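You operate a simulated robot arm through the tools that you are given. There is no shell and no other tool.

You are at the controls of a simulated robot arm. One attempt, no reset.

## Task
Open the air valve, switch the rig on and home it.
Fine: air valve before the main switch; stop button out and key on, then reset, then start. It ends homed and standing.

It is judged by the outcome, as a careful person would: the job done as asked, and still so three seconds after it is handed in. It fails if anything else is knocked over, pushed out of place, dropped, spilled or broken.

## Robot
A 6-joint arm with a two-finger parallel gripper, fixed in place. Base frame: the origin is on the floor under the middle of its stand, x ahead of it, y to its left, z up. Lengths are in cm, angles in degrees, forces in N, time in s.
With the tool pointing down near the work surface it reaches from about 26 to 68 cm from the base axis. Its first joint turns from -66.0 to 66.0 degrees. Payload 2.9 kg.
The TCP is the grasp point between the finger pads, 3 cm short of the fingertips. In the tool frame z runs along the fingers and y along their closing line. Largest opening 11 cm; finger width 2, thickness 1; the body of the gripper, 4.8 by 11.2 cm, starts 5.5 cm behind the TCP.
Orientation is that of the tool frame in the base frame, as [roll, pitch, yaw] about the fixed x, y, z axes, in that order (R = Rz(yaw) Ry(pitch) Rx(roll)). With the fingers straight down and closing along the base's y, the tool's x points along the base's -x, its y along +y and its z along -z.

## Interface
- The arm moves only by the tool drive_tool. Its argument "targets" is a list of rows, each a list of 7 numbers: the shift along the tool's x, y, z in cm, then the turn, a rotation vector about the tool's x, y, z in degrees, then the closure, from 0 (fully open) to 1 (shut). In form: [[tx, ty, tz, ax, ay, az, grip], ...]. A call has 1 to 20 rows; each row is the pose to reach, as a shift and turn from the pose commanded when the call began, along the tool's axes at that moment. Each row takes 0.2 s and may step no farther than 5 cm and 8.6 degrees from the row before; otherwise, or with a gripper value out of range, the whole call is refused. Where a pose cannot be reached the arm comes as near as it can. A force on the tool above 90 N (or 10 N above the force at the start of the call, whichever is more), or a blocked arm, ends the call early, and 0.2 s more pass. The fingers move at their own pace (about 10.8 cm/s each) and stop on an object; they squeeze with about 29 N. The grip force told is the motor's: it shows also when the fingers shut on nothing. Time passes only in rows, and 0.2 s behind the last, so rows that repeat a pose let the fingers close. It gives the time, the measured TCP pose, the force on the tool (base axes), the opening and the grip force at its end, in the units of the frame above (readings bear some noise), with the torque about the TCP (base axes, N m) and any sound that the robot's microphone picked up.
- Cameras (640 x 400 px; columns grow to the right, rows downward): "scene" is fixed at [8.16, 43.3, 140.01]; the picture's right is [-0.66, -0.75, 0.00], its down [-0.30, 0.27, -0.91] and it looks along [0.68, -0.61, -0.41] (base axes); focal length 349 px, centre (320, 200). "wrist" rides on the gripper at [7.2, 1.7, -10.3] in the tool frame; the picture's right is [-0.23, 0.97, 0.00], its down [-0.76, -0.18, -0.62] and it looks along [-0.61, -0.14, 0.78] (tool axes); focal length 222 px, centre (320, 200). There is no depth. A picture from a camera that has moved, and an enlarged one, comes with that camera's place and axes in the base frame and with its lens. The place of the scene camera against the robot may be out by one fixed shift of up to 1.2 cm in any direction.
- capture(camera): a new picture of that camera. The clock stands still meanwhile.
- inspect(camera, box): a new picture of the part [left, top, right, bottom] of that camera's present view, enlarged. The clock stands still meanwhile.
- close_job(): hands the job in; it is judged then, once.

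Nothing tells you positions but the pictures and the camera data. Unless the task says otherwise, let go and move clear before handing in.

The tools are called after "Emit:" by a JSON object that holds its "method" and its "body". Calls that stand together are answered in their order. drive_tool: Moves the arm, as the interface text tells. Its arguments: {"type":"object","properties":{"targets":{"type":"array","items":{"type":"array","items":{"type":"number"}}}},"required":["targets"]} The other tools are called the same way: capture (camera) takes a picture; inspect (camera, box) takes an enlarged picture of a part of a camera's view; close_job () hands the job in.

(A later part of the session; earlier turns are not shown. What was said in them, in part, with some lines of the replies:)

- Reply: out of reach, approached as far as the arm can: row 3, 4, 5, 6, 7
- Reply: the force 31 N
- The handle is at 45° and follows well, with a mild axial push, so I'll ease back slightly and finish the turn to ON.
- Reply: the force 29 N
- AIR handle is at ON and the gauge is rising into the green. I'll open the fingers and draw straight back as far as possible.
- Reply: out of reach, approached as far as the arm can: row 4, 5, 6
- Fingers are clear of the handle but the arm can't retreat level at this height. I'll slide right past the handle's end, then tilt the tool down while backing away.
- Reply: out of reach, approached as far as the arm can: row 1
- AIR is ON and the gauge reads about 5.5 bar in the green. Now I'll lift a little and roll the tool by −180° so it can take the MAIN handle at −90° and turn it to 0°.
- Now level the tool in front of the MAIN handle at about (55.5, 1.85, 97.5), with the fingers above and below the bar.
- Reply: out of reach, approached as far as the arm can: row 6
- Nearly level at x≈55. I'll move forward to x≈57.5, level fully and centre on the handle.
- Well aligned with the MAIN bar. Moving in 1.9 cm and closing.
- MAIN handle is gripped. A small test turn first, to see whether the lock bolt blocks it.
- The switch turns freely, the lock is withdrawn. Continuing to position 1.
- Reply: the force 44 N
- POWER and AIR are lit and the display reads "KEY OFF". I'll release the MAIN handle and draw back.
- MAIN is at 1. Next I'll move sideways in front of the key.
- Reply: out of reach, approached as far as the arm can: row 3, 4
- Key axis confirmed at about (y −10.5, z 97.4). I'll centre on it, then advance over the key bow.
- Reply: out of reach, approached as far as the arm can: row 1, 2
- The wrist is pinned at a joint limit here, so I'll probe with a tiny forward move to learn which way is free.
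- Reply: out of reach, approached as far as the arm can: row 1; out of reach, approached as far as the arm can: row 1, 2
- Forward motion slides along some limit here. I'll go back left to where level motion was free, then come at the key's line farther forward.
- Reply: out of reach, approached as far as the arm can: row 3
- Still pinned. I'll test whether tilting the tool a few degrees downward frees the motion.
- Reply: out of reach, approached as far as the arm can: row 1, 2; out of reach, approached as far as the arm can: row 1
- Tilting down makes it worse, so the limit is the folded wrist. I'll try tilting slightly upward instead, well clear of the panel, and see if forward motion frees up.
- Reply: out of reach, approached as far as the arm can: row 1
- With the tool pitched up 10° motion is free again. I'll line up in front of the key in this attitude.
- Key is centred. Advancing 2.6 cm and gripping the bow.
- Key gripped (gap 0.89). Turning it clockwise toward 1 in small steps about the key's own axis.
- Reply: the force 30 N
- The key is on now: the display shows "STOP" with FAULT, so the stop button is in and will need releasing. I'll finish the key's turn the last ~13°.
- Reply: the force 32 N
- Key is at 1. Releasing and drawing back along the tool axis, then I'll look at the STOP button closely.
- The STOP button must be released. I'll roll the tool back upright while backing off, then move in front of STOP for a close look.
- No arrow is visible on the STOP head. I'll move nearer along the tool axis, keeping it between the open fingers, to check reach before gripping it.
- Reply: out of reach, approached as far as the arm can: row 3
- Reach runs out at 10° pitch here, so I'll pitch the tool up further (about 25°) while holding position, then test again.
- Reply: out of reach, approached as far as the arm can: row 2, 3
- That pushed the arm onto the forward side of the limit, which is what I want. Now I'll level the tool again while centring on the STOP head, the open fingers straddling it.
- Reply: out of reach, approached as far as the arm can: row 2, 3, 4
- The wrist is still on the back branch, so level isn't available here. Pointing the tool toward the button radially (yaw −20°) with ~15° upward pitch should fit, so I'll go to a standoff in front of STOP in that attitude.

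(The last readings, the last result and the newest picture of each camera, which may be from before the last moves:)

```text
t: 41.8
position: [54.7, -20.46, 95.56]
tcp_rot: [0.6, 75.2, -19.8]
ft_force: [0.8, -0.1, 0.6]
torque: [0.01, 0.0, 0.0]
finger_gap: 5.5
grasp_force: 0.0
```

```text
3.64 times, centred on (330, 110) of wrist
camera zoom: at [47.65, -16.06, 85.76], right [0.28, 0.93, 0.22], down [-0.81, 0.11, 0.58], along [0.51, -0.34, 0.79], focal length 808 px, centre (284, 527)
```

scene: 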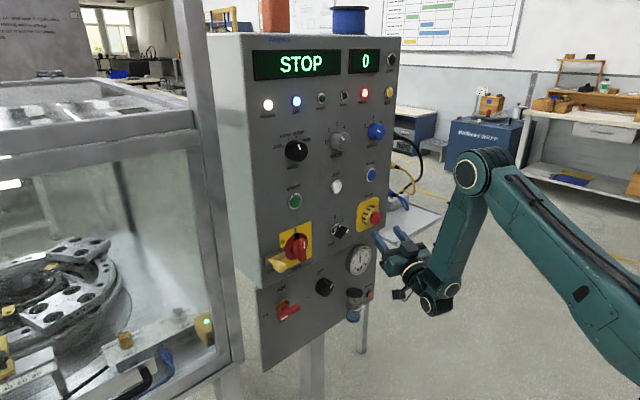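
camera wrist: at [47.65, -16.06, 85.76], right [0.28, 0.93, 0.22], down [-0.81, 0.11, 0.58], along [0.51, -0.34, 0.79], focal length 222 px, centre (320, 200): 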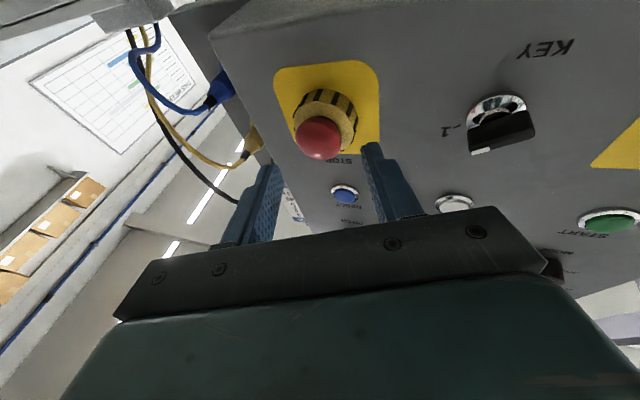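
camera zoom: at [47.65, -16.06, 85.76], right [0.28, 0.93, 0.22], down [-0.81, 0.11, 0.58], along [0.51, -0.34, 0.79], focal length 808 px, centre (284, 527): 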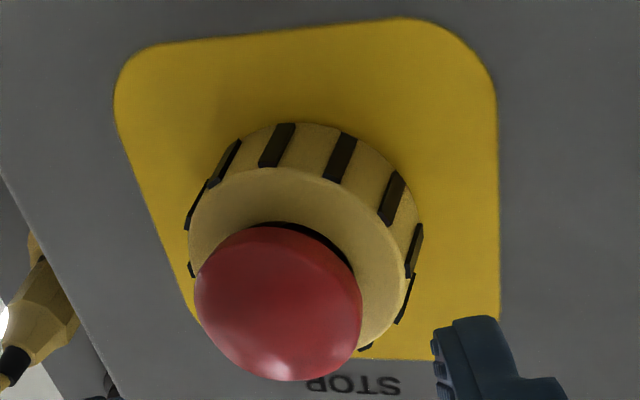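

With the yaw, gripping the round head would be lopsided. A straight approach with ~22° upward pitch at this x should be inside the window, so I'll rotate the yaw out while easing to just in front of the head.

Emit:
{"method": "drive_tool", "body": {"targets": [[0.11, -0.34, 0.86, -4.7, -1.78, 1.56, 0.5], [0.23, -0.67, 1.73, -9.4, -3.57, 3.13, 0.5], [0.34, -1.01, 2.6, -14.1, -5.35, 4.69, 0.5], [0.46, -1.35, 3.46, -18.8, -7.13, 6.25, 0.5]]}}

Emit:
{"method": "inspect", "body": {"camera": "wrist", "box": [220, 60, 420, 220]}}

Emit:
{"method": "inspect", "body": {"camera": "scene", "box": [340, 180, 460, 260]}}

```text
t: 42.8
position: [57.54, -22.88, 96.15]
tcp_rot: [0.5, 67.7, 0.0]
ft_force: [0.4, -0.1, -0.8]
torque: [0.01, 0.0, 0.0]
finger_gap: 5.49
grasp_force: 0.1
```

```text
2.50 times, centred on (320, 140) of wrist
camera zoom: at [50.67, -21.14, 85.41], right [-0.08, 0.97, 0.21], down [-0.87, -0.17, 0.47], along [0.49, -0.15, 0.86], focal length 555 px, centre (320, 350)
```

zoom: 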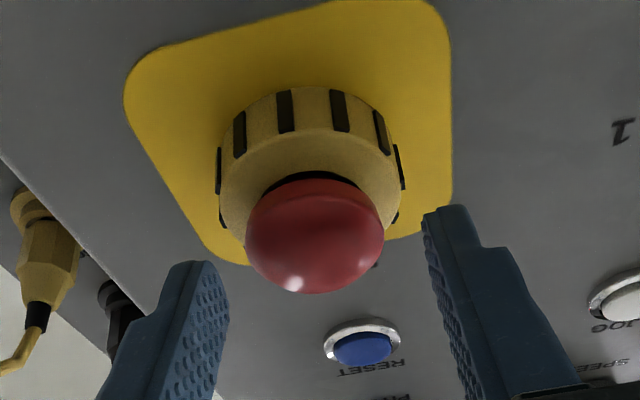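

```text
5.00 times, centred on (400, 220) of scene
camera zoom: at [8.15, 43.31, 140.01], right [-0.66, -0.75, 0.0], down [-0.3, 0.27, -0.91], along [0.68, -0.61, -0.41], focal length 1744 px, centre (-80, 100)
```

zoom: 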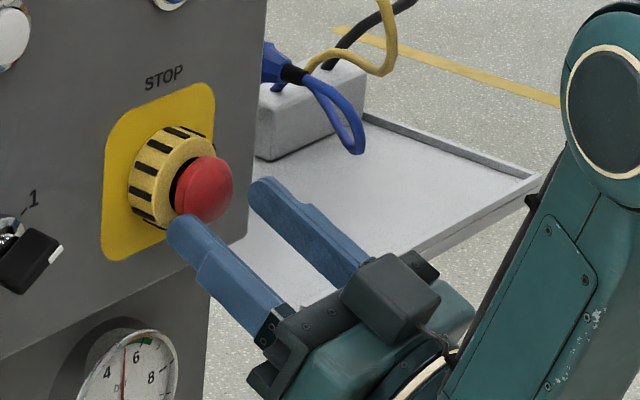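

The head is centred between the fingers. Advancing 1.6 cm and closing on the red head.

Emit:
{"method": "drive_tool", "body": {"targets": [[0.18, -0.05, 0.8, 0, 0, 0, 0.5], [0.36, -0.06, 1.6, 0, 0, 0, 0.5], [0.36, -0.06, 1.6, 0, 0, 0, 0.6], [0.36, -0.06, 1.6, 0, 0, 0, 0.8], [0.36, -0.06, 1.6, 0, 0, 0, 0.8]]}}

Emit:
{"method": "inspect", "body": {"camera": "wrist", "box": [220, 60, 420, 220]}}

Emit:
{"method": "inspect", "body": {"camera": "scene", "box": [340, 180, 460, 260]}}

```text
t: 44.0
position: [59.13, -22.96, 96.25]
tcp_rot: [0.5, 67.9, 0.0]
ft_force: [1.8, -8.6, -0.5]
torque: [0.09, 0.03, -0.09]
finger_gap: 3.81
grasp_force: 45.6
```

```text
2.50 times, centred on (320, 140) of wrist
camera zoom: at [52.24, -21.25, 85.65], right [-0.08, 0.97, 0.21], down [-0.87, -0.17, 0.47], along [0.49, -0.15, 0.86], focal length 555 px, centre (320, 350)
```

zoom: 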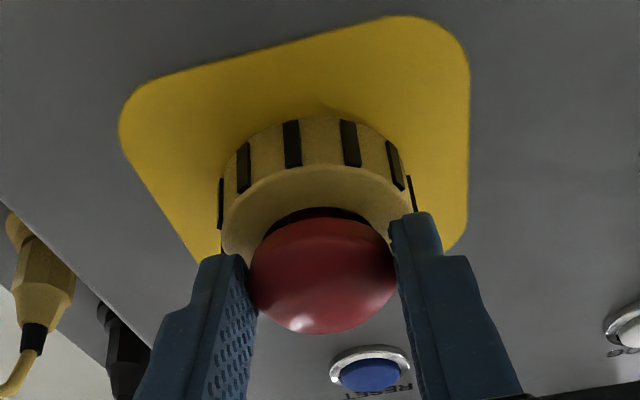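

```text
5.00 times, centred on (400, 220) of scene
camera zoom: at [8.16, 43.28, 140.02], right [-0.66, -0.75, 0.0], down [-0.3, 0.27, -0.91], along [0.68, -0.61, -0.41], focal length 1744 px, centre (-80, 100)
```

zoom: 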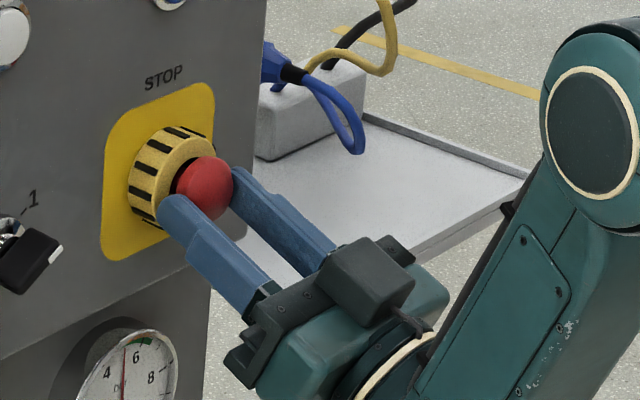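

Gripped. First try: twist the head clockwise 30° about its own axis.

Emit:
{"method": "drive_tool", "body": {"targets": [[0, 0.11, 0, 2.28, 0, 5.55, 0.9], [-0.02, 0.22, 0.01, 4.55, 0, 11.1, 0.9], [-0.05, 0.32, 0.02, 6.83, 0, 16.65, 0.9], [-0.08, 0.43, 0.03, 9.1, 0, 22.2, 0.9], [-0.13, 0.52, 0.05, 11.4, 0, 27.75, 0.9]]}}

Emit:
{"method": "inspect", "body": {"camera": "wrist", "box": [220, 60, 420, 220]}}

Emit:
{"method": "capture", "body": {"camera": "scene"}}

Emit:
{"method": "inspect", "body": {"camera": "scene", "box": [340, 180, 460, 260]}}

```text
t: 45.2
position: [59.0, -22.31, 96.47]
tcp_rot: [56.9, 53.1, 50.5]
ft_force: [-4.6, -6.2, 9.4]
torque: [-0.01, -0.22, -0.07]
finger_gap: 3.8
grasp_force: 44.9
```

```text
2.50 times, centred on (320, 140) of wrist
camera zoom: at [52.3, -15.59, 88.07], right [-0.08, 0.74, 0.67], down [-0.87, -0.38, 0.32], along [0.49, -0.56, 0.67], focal length 555 px, centre (320, 350)
```

zoom: 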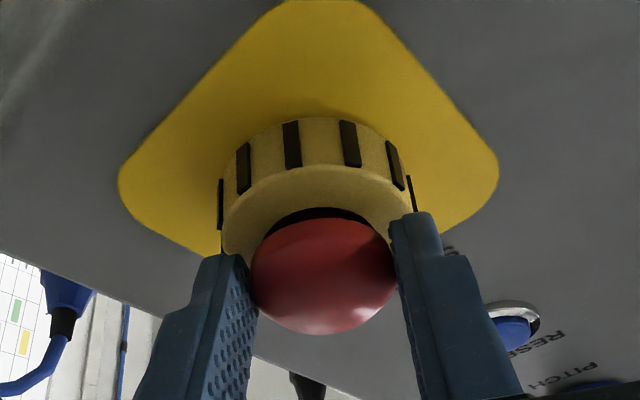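

```text
taken
```

scene: 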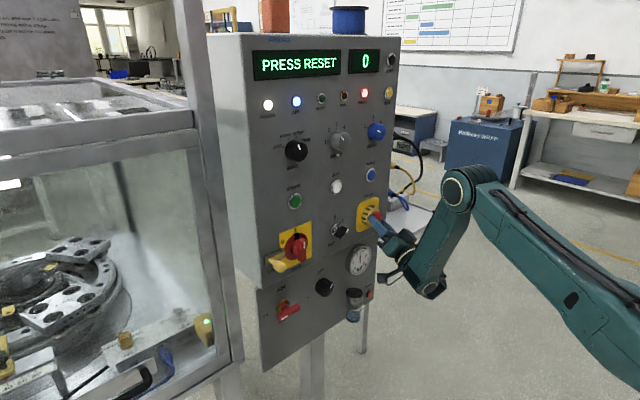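

```text
5.00 times, centred on (400, 220) of scene
camera zoom: at [8.13, 43.29, 140.01], right [-0.66, -0.75, 0.0], down [-0.3, 0.27, -0.91], along [0.68, -0.61, -0.41], focal length 1744 px, centre (-80, 100)
```

zoom: 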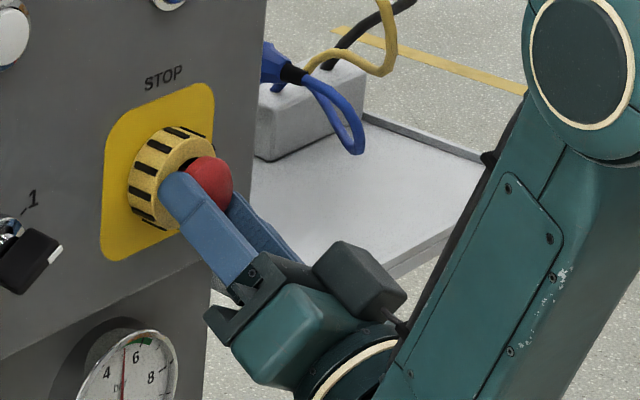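

The twist released it: the display now reads "PRESS RESET". I'll open the fingers without pushing, turn them back around the free head, and then ease off.

Emit:
{"method": "drive_tool", "body": {"targets": [[0, 0, 0, 0, 0, 0, 0.42], [0, 0, 0, 0, 0, 0, 0.42]]}}

Emit:
{"method": "inspect", "body": {"camera": "wrist", "box": [220, 60, 420, 220]}}

Emit:
{"method": "inspect", "body": {"camera": "scene", "box": [240, 40, 400, 140]}}

Emit:
{"method": "inspect", "body": {"camera": "scene", "box": [340, 180, 460, 260]}}

```text
t: 45.8
position: [59.09, -22.39, 96.25]
tcp_rot: [57.2, 53.3, 50.6]
ft_force: [-0.1, -0.1, -0.6]
torque: [0.02, -0.01, -0.03]
finger_gap: 6.39
grasp_force: 0.1
```

```text
2.50 times, centred on (320, 140) of wrist
camera zoom: at [52.29, -15.58, 87.97], right [-0.08, 0.74, 0.67], down [-0.87, -0.38, 0.32], along [0.49, -0.56, 0.67], focal length 555 px, centre (320, 350)
```

zoom: 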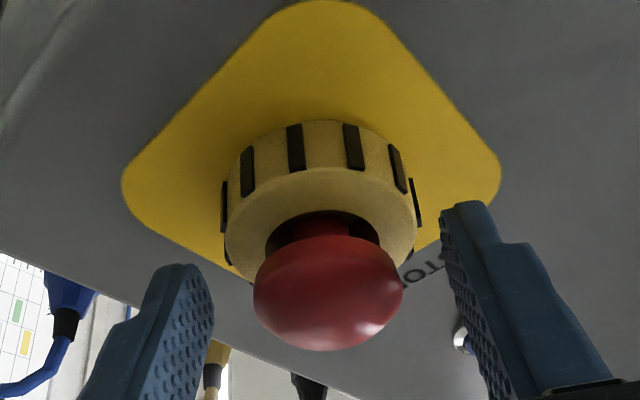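

```text
4.00 times, centred on (320, 90) of scene
camera zoom: at [8.16, 43.3, 140.01], right [-0.66, -0.75, 0.0], down [-0.3, 0.27, -0.91], along [0.68, -0.61, -0.41], focal length 1395 px, centre (320, 640)
```

zoom: 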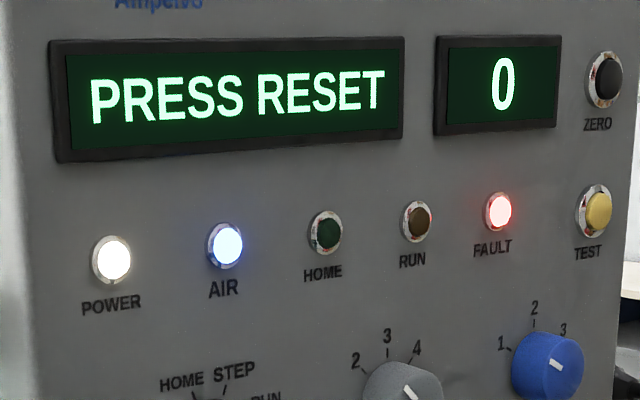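

```text
5.00 times, centred on (400, 220) of scene
camera zoom: at [8.16, 43.3, 140.01], right [-0.66, -0.75, 0.0], down [-0.3, 0.27, -0.91], along [0.68, -0.61, -0.41], focal length 1744 px, centre (-80, 100)
```

zoom: 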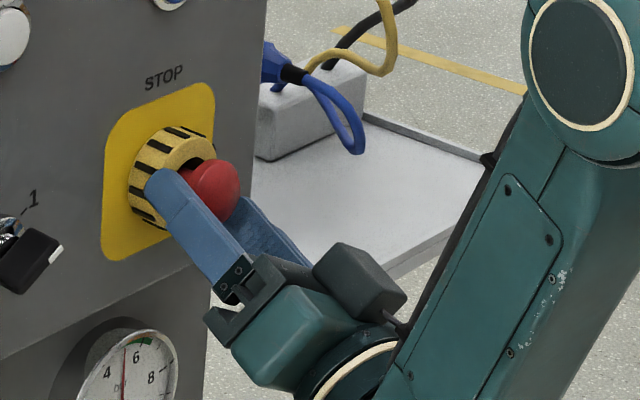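

The head popped out. Turning back to upright while easing off to the earlier safe pose.

Emit:
{"method": "drive_tool", "body": {"targets": [[-0.15, -0.1, -0.27, -2.28, 0, -5.55, 0.42], [-0.3, -0.19, -0.55, -4.55, 0, -11.1, 0.42], [-0.44, -0.28, -0.82, -6.83, 0, -16.65, 0.42], [-0.59, -0.38, -1.1, -9.1, 0, -22.2, 0.42], [-0.73, -0.47, -1.37, -11.4, 0, -27.75, 0.42]]}}

Emit:
{"method": "inspect", "body": {"camera": "wrist", "box": [220, 60, 420, 220]}}

```text
t: 47.0
position: [57.51, -22.75, 96.27]
tcp_rot: [0.1, 67.7, -0.2]
ft_force: [0.1, 1.0, 0.2]
torque: [0.04, -0.01, 0.01]
finger_gap: 6.38
grasp_force: 0.1
```

```text
2.50 times, centred on (320, 140) of wrist
camera zoom: at [50.69, -21.19, 85.64], right [-0.08, 0.97, 0.21], down [-0.87, -0.17, 0.47], along [0.49, -0.15, 0.86], focal length 555 px, centre (320, 350)
```

zoom: 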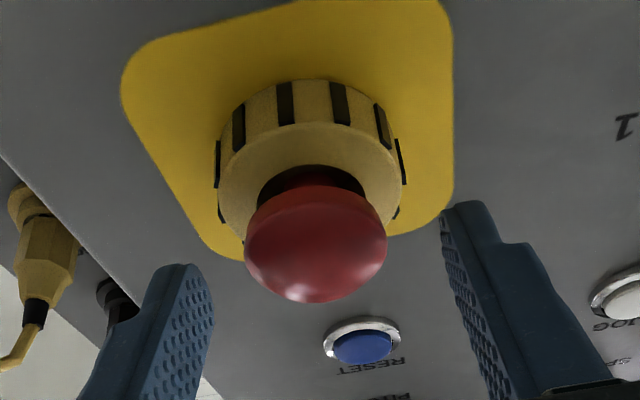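

Now rising alongside the head (fingers straddling it) with a little more upward pitch, heading to the RESET height.

Emit:
{"method": "drive_tool", "body": {"targets": [[-1.95, -0.05, 0.53, 0, -2.5, 0, 0.42], [-3.89, -0.1, 1.05, 0, -5, 0, 0.42], [-5.84, -0.15, 1.58, 0, -7.5, 0, 0.42], [-7.78, -0.15, 2.11, 0, -10, 0, 0.42]]}}

Emit:
{"method": "capture", "body": {"camera": "wrist"}}

Emit:
{"method": "inspect", "body": {"camera": "scene", "box": [320, 120, 480, 240]}}

```text
t: 48.0
position: [56.63, -23.03, 104.35]
tcp_rot: [0.6, 58.0, -0.1]
ft_force: [0.3, -0.1, 0.6]
torque: [-0.03, 0.02, 0.0]
finger_gap: 6.37
grasp_force: 0.0
```

```text
taken
camera wrist: at [51.76, -21.24, 92.75], right [-0.11, 0.97, 0.2], down [-0.93, -0.17, 0.31], along [0.34, -0.15, 0.93], focal length 222 px, centre (320, 200)
```

wrist: 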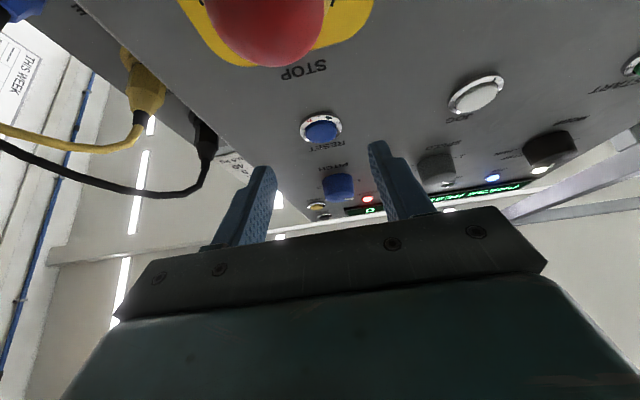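

```text
3.33 times, centred on (400, 180) of scene
camera zoom: at [8.16, 43.3, 140.01], right [-0.66, -0.75, 0.0], down [-0.3, 0.27, -0.91], along [0.68, -0.61, -0.41], focal length 1162 px, centre (53, 267)
```

zoom: 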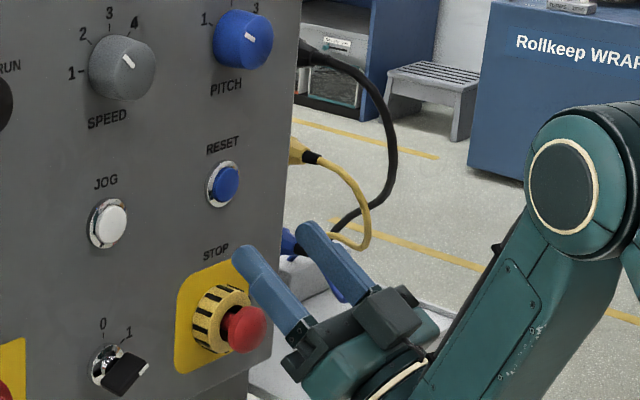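

RESET refines to about (63.8, −22.8, 108.9). I'll close the fingers and roll 90° so the camera sits to the left, away from the STOP head, before pressing.

Emit:
{"method": "drive_tool", "body": {"targets": [[0, 0, 0, 0, 0, 8.2, 0.8], [0, 0, 0, 0, 0, 16.4, 1], [0, 0, 0, 0, 0, 24.6, 1], [0, 0, 0, 0, 0, 32.8, 1], [0, 0, 0, 0, 0, 41, 1], [0, 0, 0, 0, 0, 49.2, 1], [0, 0, 0, 0, 0, 57.4, 1], [0, 0, 0, 0, 0, 65.6, 1], [0, 0, 0, 0, 0, 73.8, 1], [0, 0, 0, 0, 0, 82, 1], [0, 0, 0, 0, 0, 90, 1]]}}

Emit:
{"method": "capture", "body": {"camera": "wrist"}}

Emit:
{"method": "inspect", "body": {"camera": "scene", "box": [320, 120, 480, 240]}}

```text
t: 50.4
position: [56.7, -22.95, 104.32]
tcp_rot: [58.0, -0.5, 89.4]
ft_force: [0.4, 0.2, -0.3]
torque: [0.0, 0.0, 0.01]
finger_gap: 0.01
grasp_force: 29.1
```

```text
taken
camera wrist: at [47.13, -15.69, 100.27], right [-0.52, -0.23, 0.82], down [-0.44, -0.75, -0.49], along [0.73, -0.62, 0.29], focal length 222 px, centre (320, 200)
```

wrist: 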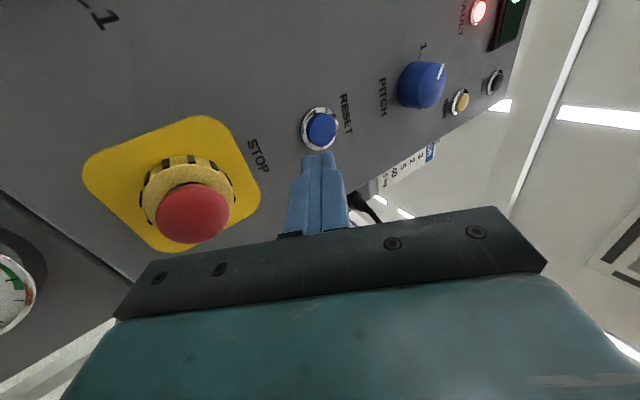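

```text
3.33 times, centred on (400, 180) of scene
camera zoom: at [8.16, 43.3, 140.01], right [-0.66, -0.75, 0.0], down [-0.3, 0.27, -0.91], along [0.68, -0.61, -0.41], focal length 1162 px, centre (53, 267)
```

zoom: 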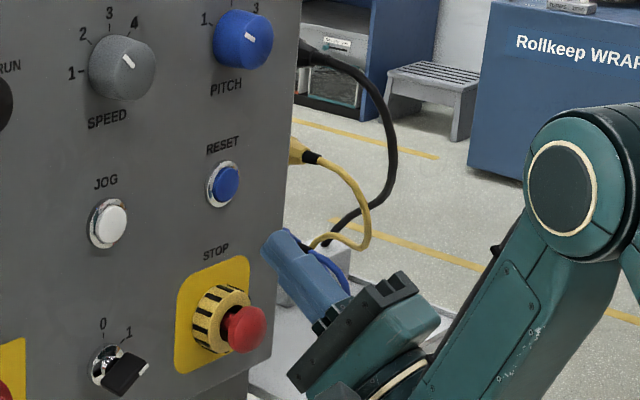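

Aligned below RESET. Moving to a pre-press point about 1 cm in front of it, with slightly more pitch.

Emit:
{"method": "drive_tool", "body": {"targets": [[0.1, 0.79, 1.35, -2.5, 0, 0, 1], [0.15, 1.3, 2.7, -4.5, 0, 0, 1], [0.2, 1.57, 4.05, -6, 0, 0, 1]]}}

Emit:
{"method": "capture", "body": {"camera": "wrist"}}

Emit:
{"method": "inspect", "body": {"camera": "scene", "box": [320, 120, 480, 240]}}

```text
t: 51.2
position: [59.24, -22.82, 107.67]
tcp_rot: [51.8, -0.2, 89.6]
ft_force: [0.4, -0.3, -0.2]
torque: [-0.01, 0.0, 0.0]
finger_gap: 0.0
grasp_force: 28.8
```

```text
taken
camera wrist: at [50.01, -15.54, 102.59], right [-0.6, -0.23, 0.76], down [-0.39, -0.76, -0.53], along [0.7, -0.61, 0.37], focal length 222 px, centre (320, 200)
```

wrist: 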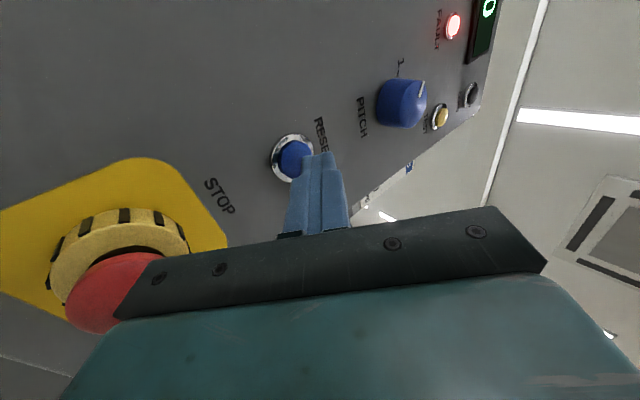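

```text
3.33 times, centred on (400, 180) of scene
camera zoom: at [8.16, 43.3, 140.01], right [-0.66, -0.75, 0.0], down [-0.3, 0.27, -0.91], along [0.68, -0.61, -0.41], focal length 1162 px, centre (53, 267)
```

zoom: 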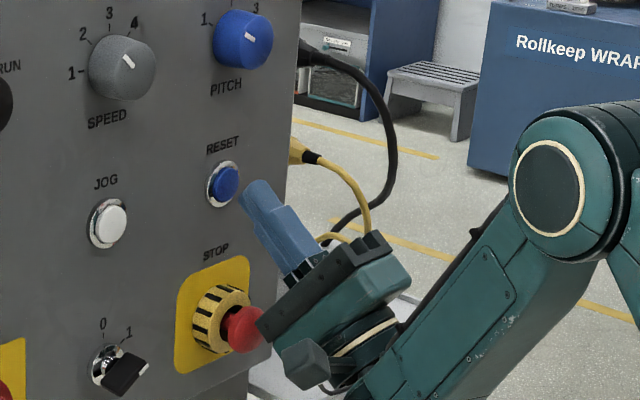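

The palm's lower end would come too close to the popped-out STOP head in this roll. I'll back off and roll another 90° so the palm lies crosswise and the camera is above.

Emit:
{"method": "drive_tool", "body": {"targets": [[-0.05, -0.3, -1.4, 2, 0, 0, 1], [-0.1, -0.7, -2.7, 4, 0, 0, 1], [-0.13, -1.06, -4.07, 6.2, 0, 0, 1]]}}

Emit:
{"method": "drive_tool", "body": {"targets": [[0, 0, 0, 0, 0, 8.2, 1], [0, 0, 0, 0, 0, 16.4, 1], [0, 0, 0, 0, 0, 24.6, 1], [0, 0, 0, 0, 0, 32.8, 1], [0, 0, 0, 0, 0, 41, 1], [0, 0, 0, 0, 0, 49.2, 1]]}}

```text
t: 52.0
position: [56.74, -22.89, 104.36]
tcp_rot: [58.2, -0.3, 89.5]
ft_force: [0.4, 0.3, -0.2]
torque: [0.0, -0.01, 0.0]
finger_gap: 0.0
grasp_force: 29.1
```

```text
t: 53.4
position: [55.96, -15.83, 102.97]
tcp_rot: [45.2, -40.5, 119.0]
ft_force: [0.9, 1.0, 0.0]
torque: [0.0, -0.01, -0.03]
finger_gap: 0.0
grasp_force: 28.8
out of reach, approached as far as the arm can: row 3, 4, 5, 6
```

Roll is limited that way. I'll return and roll back to 0, then use a slightly yawed, less pitched attitude that keeps the camera and palm clear of STOP.

Emit:
{"method": "drive_tool", "body": {"targets": [[-0.68, 0.95, 0.3, 0, 0, -8.2, 1], [-1.36, 1.9, 0.59, 0, 0, -16.4, 1], [-2.04, 2.86, 0.89, 0, 0, -24.6, 1], [-2.72, 3.81, 1.18, 0, 0, -32.8, 1], [-3.4, 4.76, 1.48, 0, 0, -41, 1], [-4.08, 5.71, 1.77, 0, 0, -49.2, 1], [-4.08, 5.71, 1.77, 0, 0, -57.4, 1], [-4.08, 5.71, 1.77, 0, 0, -65.6, 1], [-4.08, 5.71, 1.77, 0, 0, -73.8, 1], [-4.08, 5.71, 1.77, 0, 0, -82, 1], [-4.08, 5.71, 1.77, 0, 0, -90.2, 1], [-4.08, 5.71, 1.77, 0, 0, -98.4, 1], [-4.08, 5.71, 1.77, 0, 0, -106.6, 1], [-4.08, 5.71, 1.77, 0, 0, -114.8, 1], [-4.08, 5.71, 1.77, 0, 0, -123, 1], [-4.08, 5.71, 1.77, 0, 0, -131.2, 1], [-4.08, 5.71, 1.77, 0, 0, -139.4, 1]]}}

Emit:
{"method": "capture", "body": {"camera": "scene"}}

```text
t: 57.0
position: [56.67, -23.19, 104.53]
tcp_rot: [0.8, 57.6, -2.7]
ft_force: [-0.7, -0.5, 0.7]
torque: [0.0, 0.02, -0.01]
finger_gap: 0.0
grasp_force: 28.7
```

```text
taken
```

scene: 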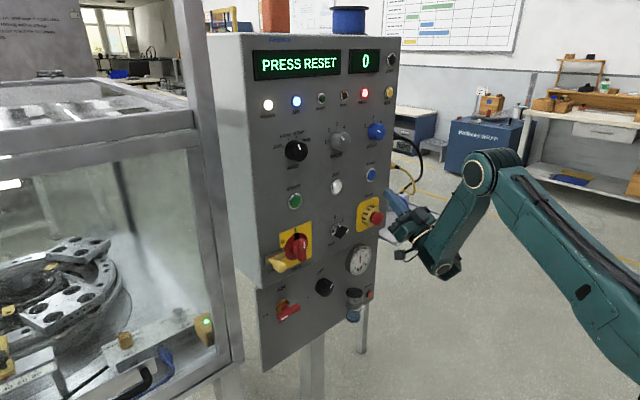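

Now moving to the pre-press point for RESET with yaw −15° and pitch ~29°.

Emit:
{"method": "drive_tool", "body": {"targets": [[-0.58, 0.38, 1.4, 3.53, 1.13, -2.09, 1], [-1.17, 0.75, 2.81, 7.05, 2.26, -4.19, 1], [-1.75, 1.12, 4.22, 10.58, 3.39, -6.28, 1]]}}

Emit:
{"method": "capture", "body": {"camera": "wrist"}}

Emit:
{"method": "inspect", "body": {"camera": "scene", "box": [320, 120, 480, 240]}}

```text
t: 57.8
position: [59.35, -22.22, 108.4]
tcp_rot: [1.1, 61.1, -14.7]
ft_force: [-0.4, -0.6, -0.5]
torque: [0.01, 0.01, -0.02]
finger_gap: 0.01
grasp_force: 28.8
```

```text
taken
camera wrist: at [54.5, -19.13, 96.91], right [0.16, 0.97, 0.21], down [-0.93, 0.07, 0.37], along [0.34, -0.25, 0.91], focal length 222 px, centre (320, 200)
```

wrist: 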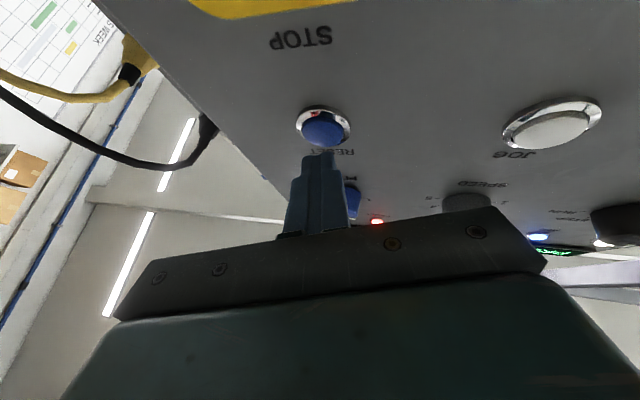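

```text
3.33 times, centred on (400, 180) of scene
camera zoom: at [8.16, 43.3, 140.01], right [-0.66, -0.75, 0.0], down [-0.3, 0.27, -0.91], along [0.68, -0.61, -0.41], focal length 1162 px, centre (53, 267)
```

zoom: 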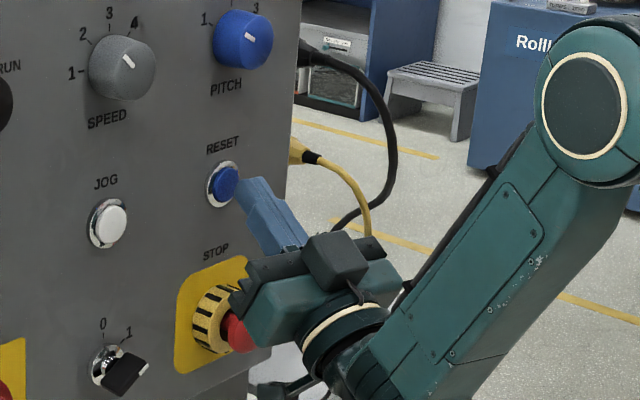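

Tip is just in front of RESET. Pressing slowly straight in.

Emit:
{"method": "drive_tool", "body": {"targets": [[0.19, 0.1, 0.34, 0, 0, 0, 1], [0.37, 0.2, 0.68, 0, 0, 0, 1], [0.47, 0.25, 0.85, 0, 0, 0, 1]]}}

Emit:
{"method": "inspect", "body": {"camera": "scene", "box": [340, 140, 420, 200]}}

Emit:
{"method": "inspect", "body": {"camera": "scene", "box": [240, 40, 400, 140]}}

Emit:
{"method": "inspect", "body": {"camera": "wrist", "box": [270, 80, 370, 180]}}

```text
t: 58.6
position: [60.34, -22.33, 108.22]
tcp_rot: [1.2, 61.2, -14.6]
ft_force: [0.1, 0.3, 0.7]
torque: [0.03, 0.03, 0.0]
finger_gap: 0.0
grasp_force: 28.7
```

```text
6.67 times, centred on (380, 170) of scene
camera zoom: at [8.16, 43.3, 140.01], right [-0.66, -0.75, 0.0], down [-0.3, 0.27, -0.91], along [0.68, -0.61, -0.41], focal length 2325 px, centre (-80, 400)
```

zoom: 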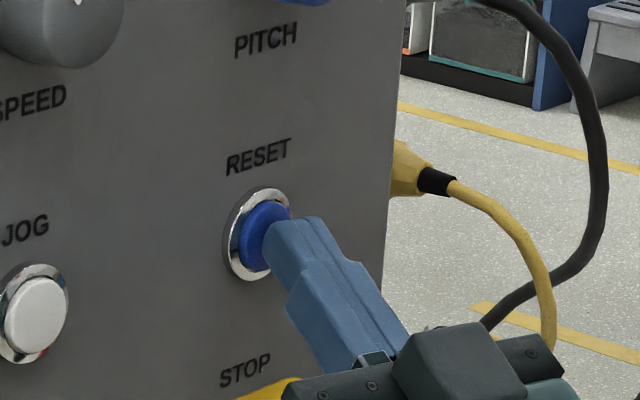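

```text
4.00 times, centred on (320, 90) of scene
camera zoom: at [8.16, 43.3, 140.01], right [-0.66, -0.75, 0.0], down [-0.3, 0.27, -0.91], along [0.68, -0.61, -0.41], focal length 1395 px, centre (320, 640)
```

zoom: 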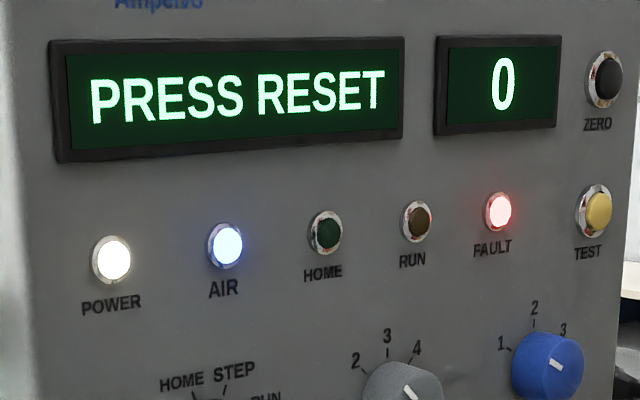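

```text
4.00 times, centred on (320, 130) of wrist
camera zoom: at [55.47, -19.11, 96.81], right [0.16, 0.97, 0.21], down [-0.93, 0.07, 0.37], along [0.34, -0.25, 0.91], focal length 888 px, centre (320, 480)
```

zoom: 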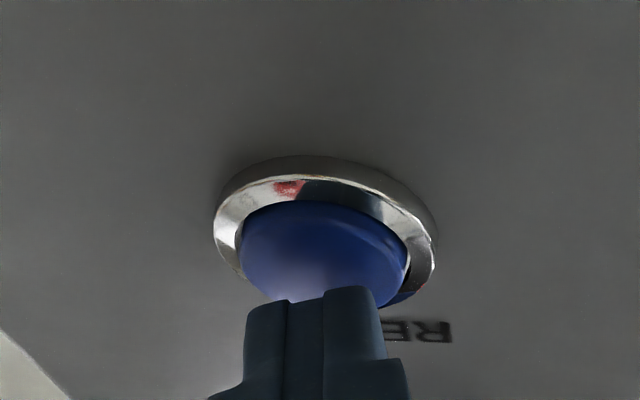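

Emit:
{"method": "drive_tool", "body": {"targets": [[0.14, 0.08, 0.25, 0, 0, 0, 1], [0.28, 0.15, 0.51, 0, 0, 0, 1]]}}

Emit:
{"method": "inspect", "body": {"camera": "scene", "box": [240, 40, 400, 140]}}

Emit:
{"method": "inspect", "body": {"camera": "wrist", "box": [270, 80, 370, 180]}}

```text
t: 59.2
position: [61.0, -22.25, 108.12]
tcp_rot: [1.1, 61.1, -14.8]
ft_force: [-4.5, -0.2, 0.6]
torque: [0.0, -0.05, 0.02]
finger_gap: 0.0
grasp_force: 28.7
heard: click
```

```text
4.00 times, centred on (320, 90) of scene
camera zoom: at [8.14, 43.3, 140.01], right [-0.66, -0.75, 0.0], down [-0.3, 0.27, -0.91], along [0.68, -0.61, -0.41], focal length 1395 px, centre (320, 640)
```

zoom: 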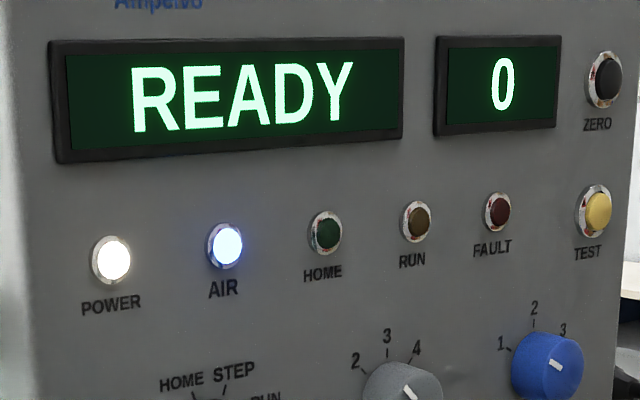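

```text
4.00 times, centred on (320, 130) of wrist
camera zoom: at [56.01, -19.15, 96.8], right [0.16, 0.97, 0.21], down [-0.93, 0.07, 0.36], along [0.34, -0.25, 0.91], focal length 888 px, centre (320, 480)
```

zoom: 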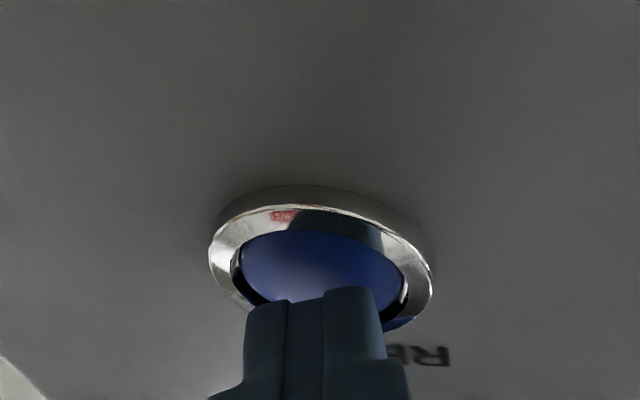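

RESET clicked: display reads "READY" and FAULT is off. Backing straight off the button.

Emit:
{"method": "drive_tool", "body": {"targets": [[-0.47, -0.25, -0.85, 0, 0, 0, 1], [-1.17, -0.63, -2.12, 0, 0, 0, 1], [-1.78, -0.96, -3.22, 0, 0, 0, 1]]}}

Emit:
{"method": "inspect", "body": {"camera": "scene", "box": [240, 120, 400, 220]}}

Emit:
{"method": "inspect", "body": {"camera": "scene", "box": [260, 130, 320, 170]}}

Emit:
{"method": "capture", "body": {"camera": "wrist"}}

```text
t: 60.0
position: [57.15, -22.17, 108.14]
tcp_rot: [1.0, 61.1, -14.7]
ft_force: [0.5, 0.1, 0.0]
torque: [0.0, 0.0, 0.01]
finger_gap: 0.0
grasp_force: 29.5
```

```text
4.00 times, centred on (320, 170) of scene
camera zoom: at [8.16, 43.3, 140.01], right [-0.66, -0.75, 0.0], down [-0.3, 0.27, -0.91], along [0.68, -0.61, -0.41], focal length 1395 px, centre (320, 320)
```

zoom: 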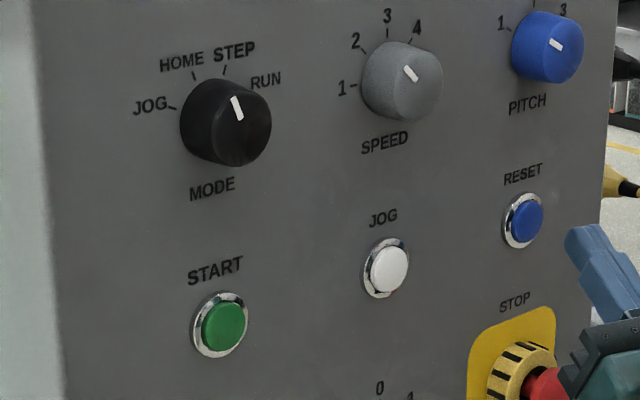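

```text
10.00 times, centred on (290, 150) of scene
camera zoom: at [8.16, 43.3, 140.01], right [-0.66, -0.75, 0.0], down [-0.3, 0.27, -0.91], along [0.68, -0.61, -0.41], focal length 3487 px, centre (620, 700)
```

zoom: 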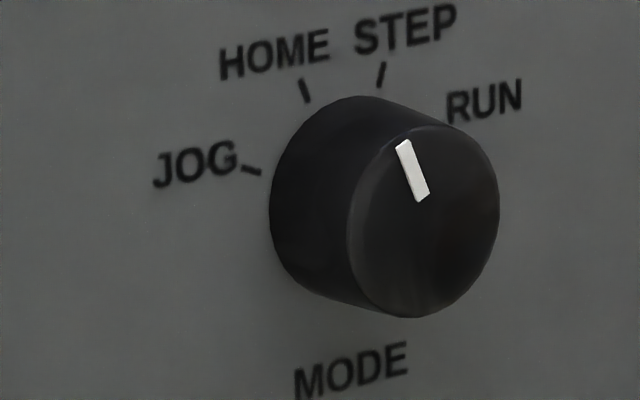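

```text
taken
camera wrist: at [52.24, -19.03, 96.72], right [0.16, 0.97, 0.21], down [-0.93, 0.07, 0.37], along [0.34, -0.25, 0.91], focal length 222 px, centre (320, 200)
```

wrist: 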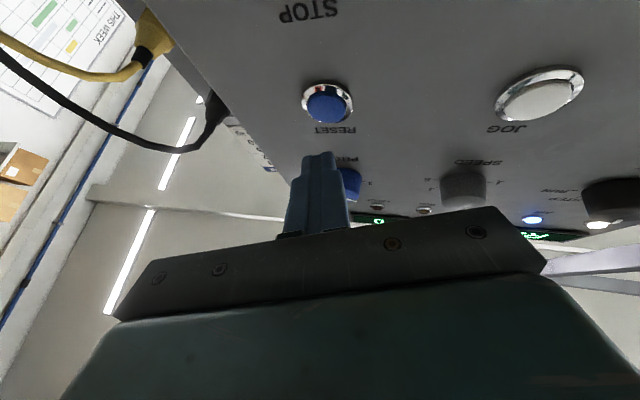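

MODE is on HOME. Moving left to START, well off the panel, while straightening the yaw.

Emit:
{"method": "drive_tool", "body": {"targets": [[-0.53, 3.88, -0.87, -2.15, 0.15, 1.17, 1], [-1.07, 7.76, -1.73, -4.31, 0.3, 2.33, 1], [-1.6, 11.64, -2.6, -6.47, 0.45, 3.5, 1], [-2.14, 15.52, -3.47, -8.62, 0.6, 4.67, 1], [-2.67, 19.4, -4.33, -10.78, 0.75, 5.83, 1], [-3.21, 23.28, -5.2, -12.93, 0.9, 7.0, 1]]}}

Emit:
{"method": "capture", "body": {"camera": "wrist"}}

Emit:
{"method": "capture", "body": {"camera": "scene"}}

```text
t: 61.4
position: [57.37, 2.02, 108.73]
tcp_rot: [1.1, 61.8, 0.1]
ft_force: [0.4, 0.3, 1.0]
torque: [-0.04, -0.01, 0.0]
finger_gap: 0.01
grasp_force: 29.6
```

```text
taken
camera wrist: at [51.72, 3.78, 97.46], right [-0.09, 0.97, 0.21], down [-0.91, -0.17, 0.38], along [0.4, -0.16, 0.9], focal length 222 px, centre (320, 200)
```

wrist: 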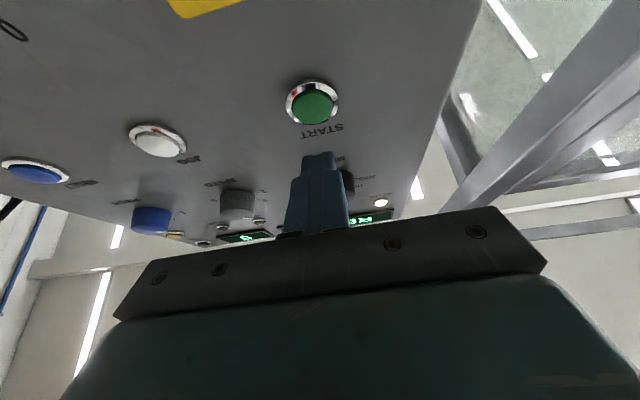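

```text
taken
```

scene: 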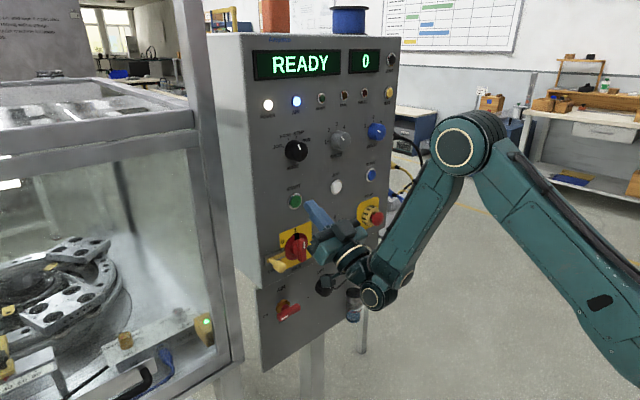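

START is at about (63.7, 1.95, 108.85), right ahead. Moving to just in front of it.

Emit:
{"method": "drive_tool", "body": {"targets": [[0.8, 0, 1.05, 0, 0, 0, 1], [1.6, 0, 2.09, 0, 0, 0, 1]]}}

Emit:
{"method": "inspect", "body": {"camera": "wrist", "box": [270, 60, 370, 180]}}

Emit:
{"method": "inspect", "body": {"camera": "scene", "box": [260, 170, 340, 230]}}

```text
t: 62.0
position: [60.09, 1.95, 108.19]
tcp_rot: [1.1, 61.8, 0.2]
ft_force: [-0.1, -0.1, 0.1]
torque: [-0.01, -0.02, 0.0]
finger_gap: 0.0
grasp_force: 28.6
```

```text
3.33 times, centred on (320, 120) of wrist
camera zoom: at [54.42, 3.77, 96.98], right [-0.09, 0.97, 0.21], down [-0.91, -0.17, 0.38], along [0.4, -0.16, 0.9], focal length 740 px, centre (320, 467)
```

zoom: 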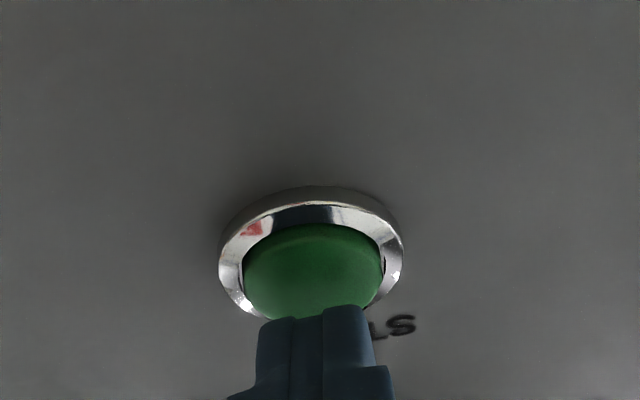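

```text
6.67 times, centred on (300, 200) of scene
camera zoom: at [8.16, 43.3, 140.01], right [-0.66, -0.75, 0.0], down [-0.3, 0.27, -0.91], along [0.68, -0.61, -0.41], focal length 2325 px, centre (453, 200)
```

zoom: 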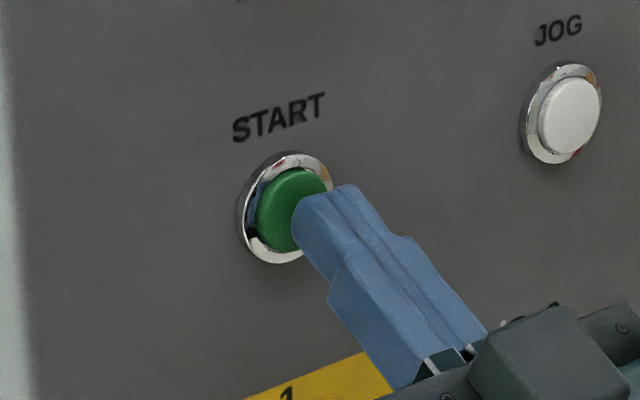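

Centred on START. Pressing.

Emit:
{"method": "drive_tool", "body": {"targets": [[0.16, 0, 0.31, 0, 0, 0, 1], [0.31, 0, 0.58, 0, 0, 0, 1], [0.4, 0, 0.75, 0, 0, 0, 1]]}}

Emit:
{"method": "inspect", "body": {"camera": "scene", "box": [240, 40, 400, 140]}}

```text
t: 62.8
position: [60.89, 1.82, 108.19]
tcp_rot: [1.1, 61.9, 0.1]
ft_force: [-8.2, 3.8, 0.6]
torque: [-0.02, -0.09, 0.09]
finger_gap: 0.0
grasp_force: 28.8
heard: click
```

```text
4.00 times, centred on (320, 90) of scene
camera zoom: at [8.13, 43.31, 140.01], right [-0.66, -0.75, 0.0], down [-0.3, 0.27, -0.91], along [0.68, -0.61, -0.41], focal length 1395 px, centre (320, 640)
```

zoom: 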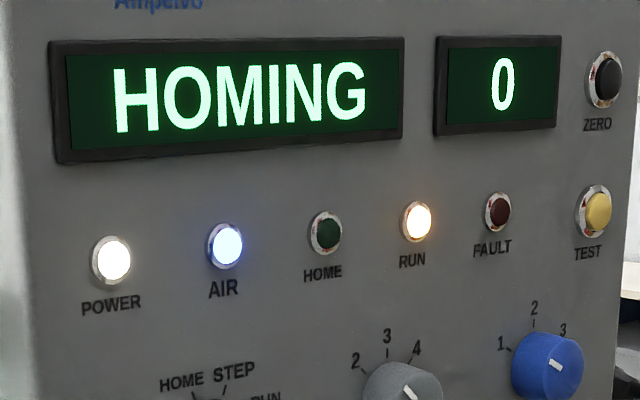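

"HOMING" is shown with RUN lit. I'll back off the button and wait for it to finish.

Emit:
{"method": "drive_tool", "body": {"targets": [[-0.24, 0, -0.44, 0, 0, 0, 1], [-0.71, 0, -1.32, 0, 0, 0, 1], [-1.4, 0, -2.6, 0, 0, 0, 1], [-1.8, 0, -3.3, 0, 0, 0, 1], [-1.8, 0, -3.3, 0, 0, 0, 1], [-1.8, 0, -3.3, 0, 0, 0, 1], [-1.8, 0, -3.3, 0, 0, 0, 1], [-1.8, 0, -3.3, 0, 0, 0, 1], [-1.8, 0, -3.3, 0, 0, 0, 1], [-1.8, 0, -3.3, 0, 0, 0, 1]]}}

Emit:
{"method": "capture", "body": {"camera": "scene"}}

```text
t: 65.0
position: [57.15, 1.77, 108.19]
tcp_rot: [1.0, 61.9, 0.1]
ft_force: [1.1, 0.3, -1.1]
torque: [0.04, -0.05, -0.01]
finger_gap: 0.02
grasp_force: 29.1
```

```text
taken
```

scene: 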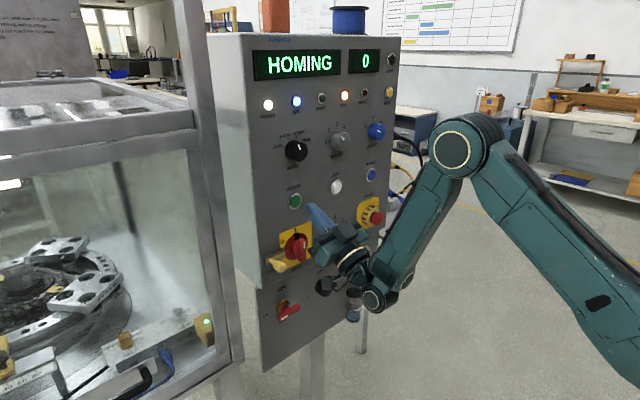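

The table is turning as it homes. Holding still and waiting.

Emit:
{"method": "drive_tool", "body": {"targets": [[0, 0, 0, 0, 0, 0, 1], [0, 0, 0, 0, 0, 0, 1], [0, 0, 0, 0, 0, 0, 1], [0, 0, 0, 0, 0, 0, 1], [0, 0, 0, 0, 0, 0, 1], [0, 0, 0, 0, 0, 0, 1], [0, 0, 0, 0, 0, 0, 1], [0, 0, 0, 0, 0, 0, 1], [0, 0, 0, 0, 0, 0, 1], [0, 0, 0, 0, 0, 0, 1], [0, 0, 0, 0, 0, 0, 1], [0, 0, 0, 0, 0, 0, 1], [0, 0, 0, 0, 0, 0, 1], [0, 0, 0, 0, 0, 0, 1], [0, 0, 0, 0, 0, 0, 1], [0, 0, 0, 0, 0, 0, 1], [0, 0, 0, 0, 0, 0, 1], [0, 0, 0, 0, 0, 0, 1], [0, 0, 0, 0, 0, 0, 1], [0, 0, 0, 0, 0, 0, 1]]}}

Emit:
{"method": "capture", "body": {"camera": "scene"}}

```text
t: 69.2
position: [57.45, 1.83, 108.2]
tcp_rot: [1.0, 61.9, 0.2]
ft_force: [0.3, -0.8, 0.3]
torque: [0.05, 0.01, 0.02]
finger_gap: 0.0
grasp_force: 28.9
```

```text
taken
```

scene: 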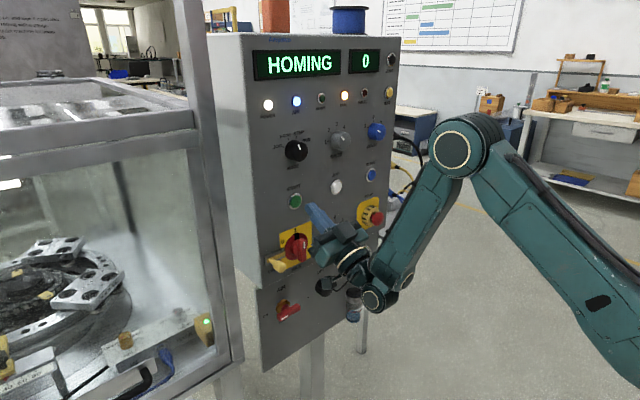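

Still homing; waiting further.

Emit:
{"method": "drive_tool", "body": {"targets": [[0, 0, 0, 0, 0, 0, 1], [0, 0, 0, 0, 0, 0, 1], [0, 0, 0, 0, 0, 0, 1], [0, 0, 0, 0, 0, 0, 1], [0, 0, 0, 0, 0, 0, 1], [0, 0, 0, 0, 0, 0, 1], [0, 0, 0, 0, 0, 0, 1], [0, 0, 0, 0, 0, 0, 1], [0, 0, 0, 0, 0, 0, 1], [0, 0, 0, 0, 0, 0, 1], [0, 0, 0, 0, 0, 0, 1], [0, 0, 0, 0, 0, 0, 1], [0, 0, 0, 0, 0, 0, 1], [0, 0, 0, 0, 0, 0, 1], [0, 0, 0, 0, 0, 0, 1], [0, 0, 0, 0, 0, 0, 1], [0, 0, 0, 0, 0, 0, 1], [0, 0, 0, 0, 0, 0, 1], [0, 0, 0, 0, 0, 0, 1], [0, 0, 0, 0, 0, 0, 1]]}}

Emit:
{"method": "capture", "body": {"camera": "scene"}}

```text
t: 73.4
position: [57.4, 1.69, 108.26]
tcp_rot: [1.1, 61.9, 0.1]
ft_force: [0.3, -0.4, -0.1]
torque: [0.0, -0.02, 0.02]
finger_gap: 0.0
grasp_force: 29.2
```

```text
taken
```

scene: 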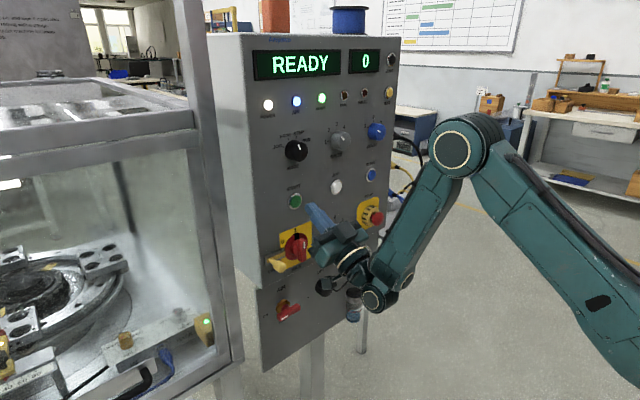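

READY with HOME lit and RUN off: it is homed and standing. I'll verify all controls before handing in.

Emit:
{"method": "inspect", "body": {"camera": "scene", "box": [240, 40, 400, 140]}}

Emit:
{"method": "inspect", "body": {"camera": "scene", "box": [240, 190, 400, 330]}}

Emit:
{"method": "capture", "body": {"camera": "wrist"}}

Emit:
{"method": "inspect", "body": {"camera": "scene", "box": [0, 200, 240, 400]}}

```text
4.00 times, centred on (320, 90) of scene
camera zoom: at [8.16, 43.3, 140.01], right [-0.66, -0.75, 0.0], down [-0.3, 0.27, -0.91], along [0.68, -0.61, -0.41], focal length 1395 px, centre (320, 640)
```

zoom: 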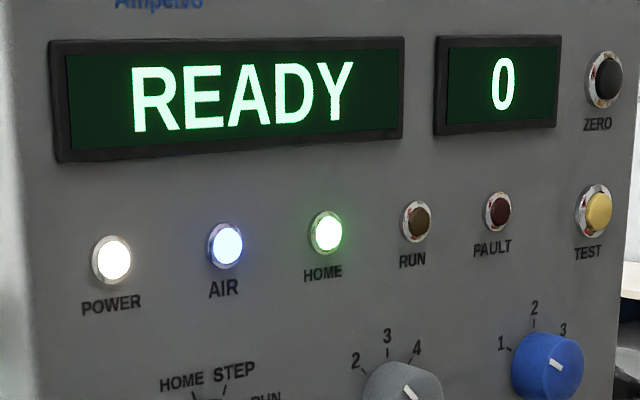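

```text
2.86 times, centred on (320, 260) of scene
camera zoom: at [8.16, 43.3, 140.01], right [-0.66, -0.75, 0.0], down [-0.3, 0.27, -0.91], along [0.68, -0.61, -0.41], focal length 996 px, centre (320, 29)
```

zoom: 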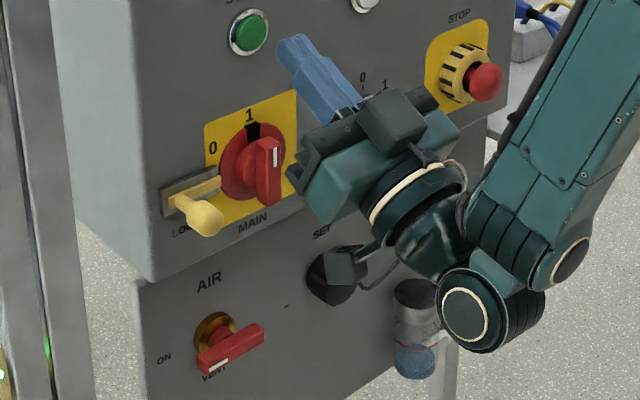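

```text
taken
camera wrist: at [51.57, 3.66, 96.96], right [-0.09, 0.97, 0.21], down [-0.91, -0.17, 0.38], along [0.4, -0.16, 0.9], focal length 222 px, centre (320, 200)
```

wrist: 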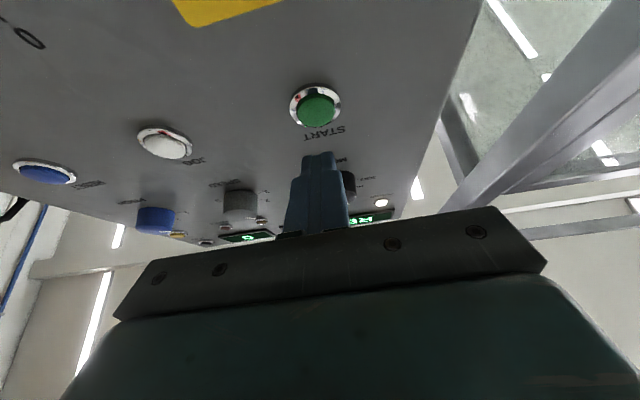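

```text
2.00 times, centred on (120, 300) of scene
camera zoom: at [8.16, 43.3, 140.01], right [-0.66, -0.75, 0.0], down [-0.3, 0.27, -0.91], along [0.68, -0.61, -0.41], focal length 697 px, centre (720, 0)
```

zoom: 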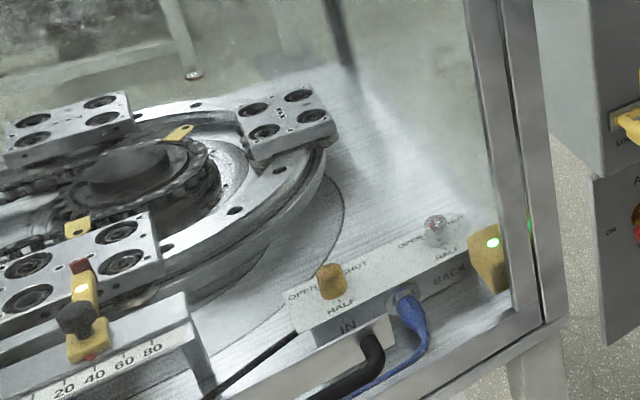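

The rig reads READY with POWER, AIR and HOME lit, RUN and FAULT off. MAIN is at 1, the key is on, STOP is out and AIR is ON. The gripper is clear of every control, so I'm handing in.

Emit:
{"method": "close_job", "body": {}}

```text
The job is handed in.
```

The rig is on, homed and standing. The display reads READY, the POWER, AIR and HOME lamps are lit, and RUN and FAULT are off.

I worked the controls in this order:

1. **Air valve:** turned from VENT to ON; the gauge settled at about 5 bar, in the green.
2. **Main switch:** turned from 0 to 1. The lock was already withdrawn.
3. **Key:** turned from 0 to 1. The display then showed STOP and a fault, because the stop button was pressed in.
4. **Stop button:** twisted clockwise, and it popped out.
5. **Reset:** pressed once; the fault cleared and the display went to READY.
6. **Start:** pressed once with MODE already on HOME; the table turned, finished homing and stopped.

No other control was touched and I saw nothing displaced. The gripper is shut and holding nothing, about 4 cm off the panel in front of START. I left it there because the arm kept hitting reach limits when backing off near the panel.
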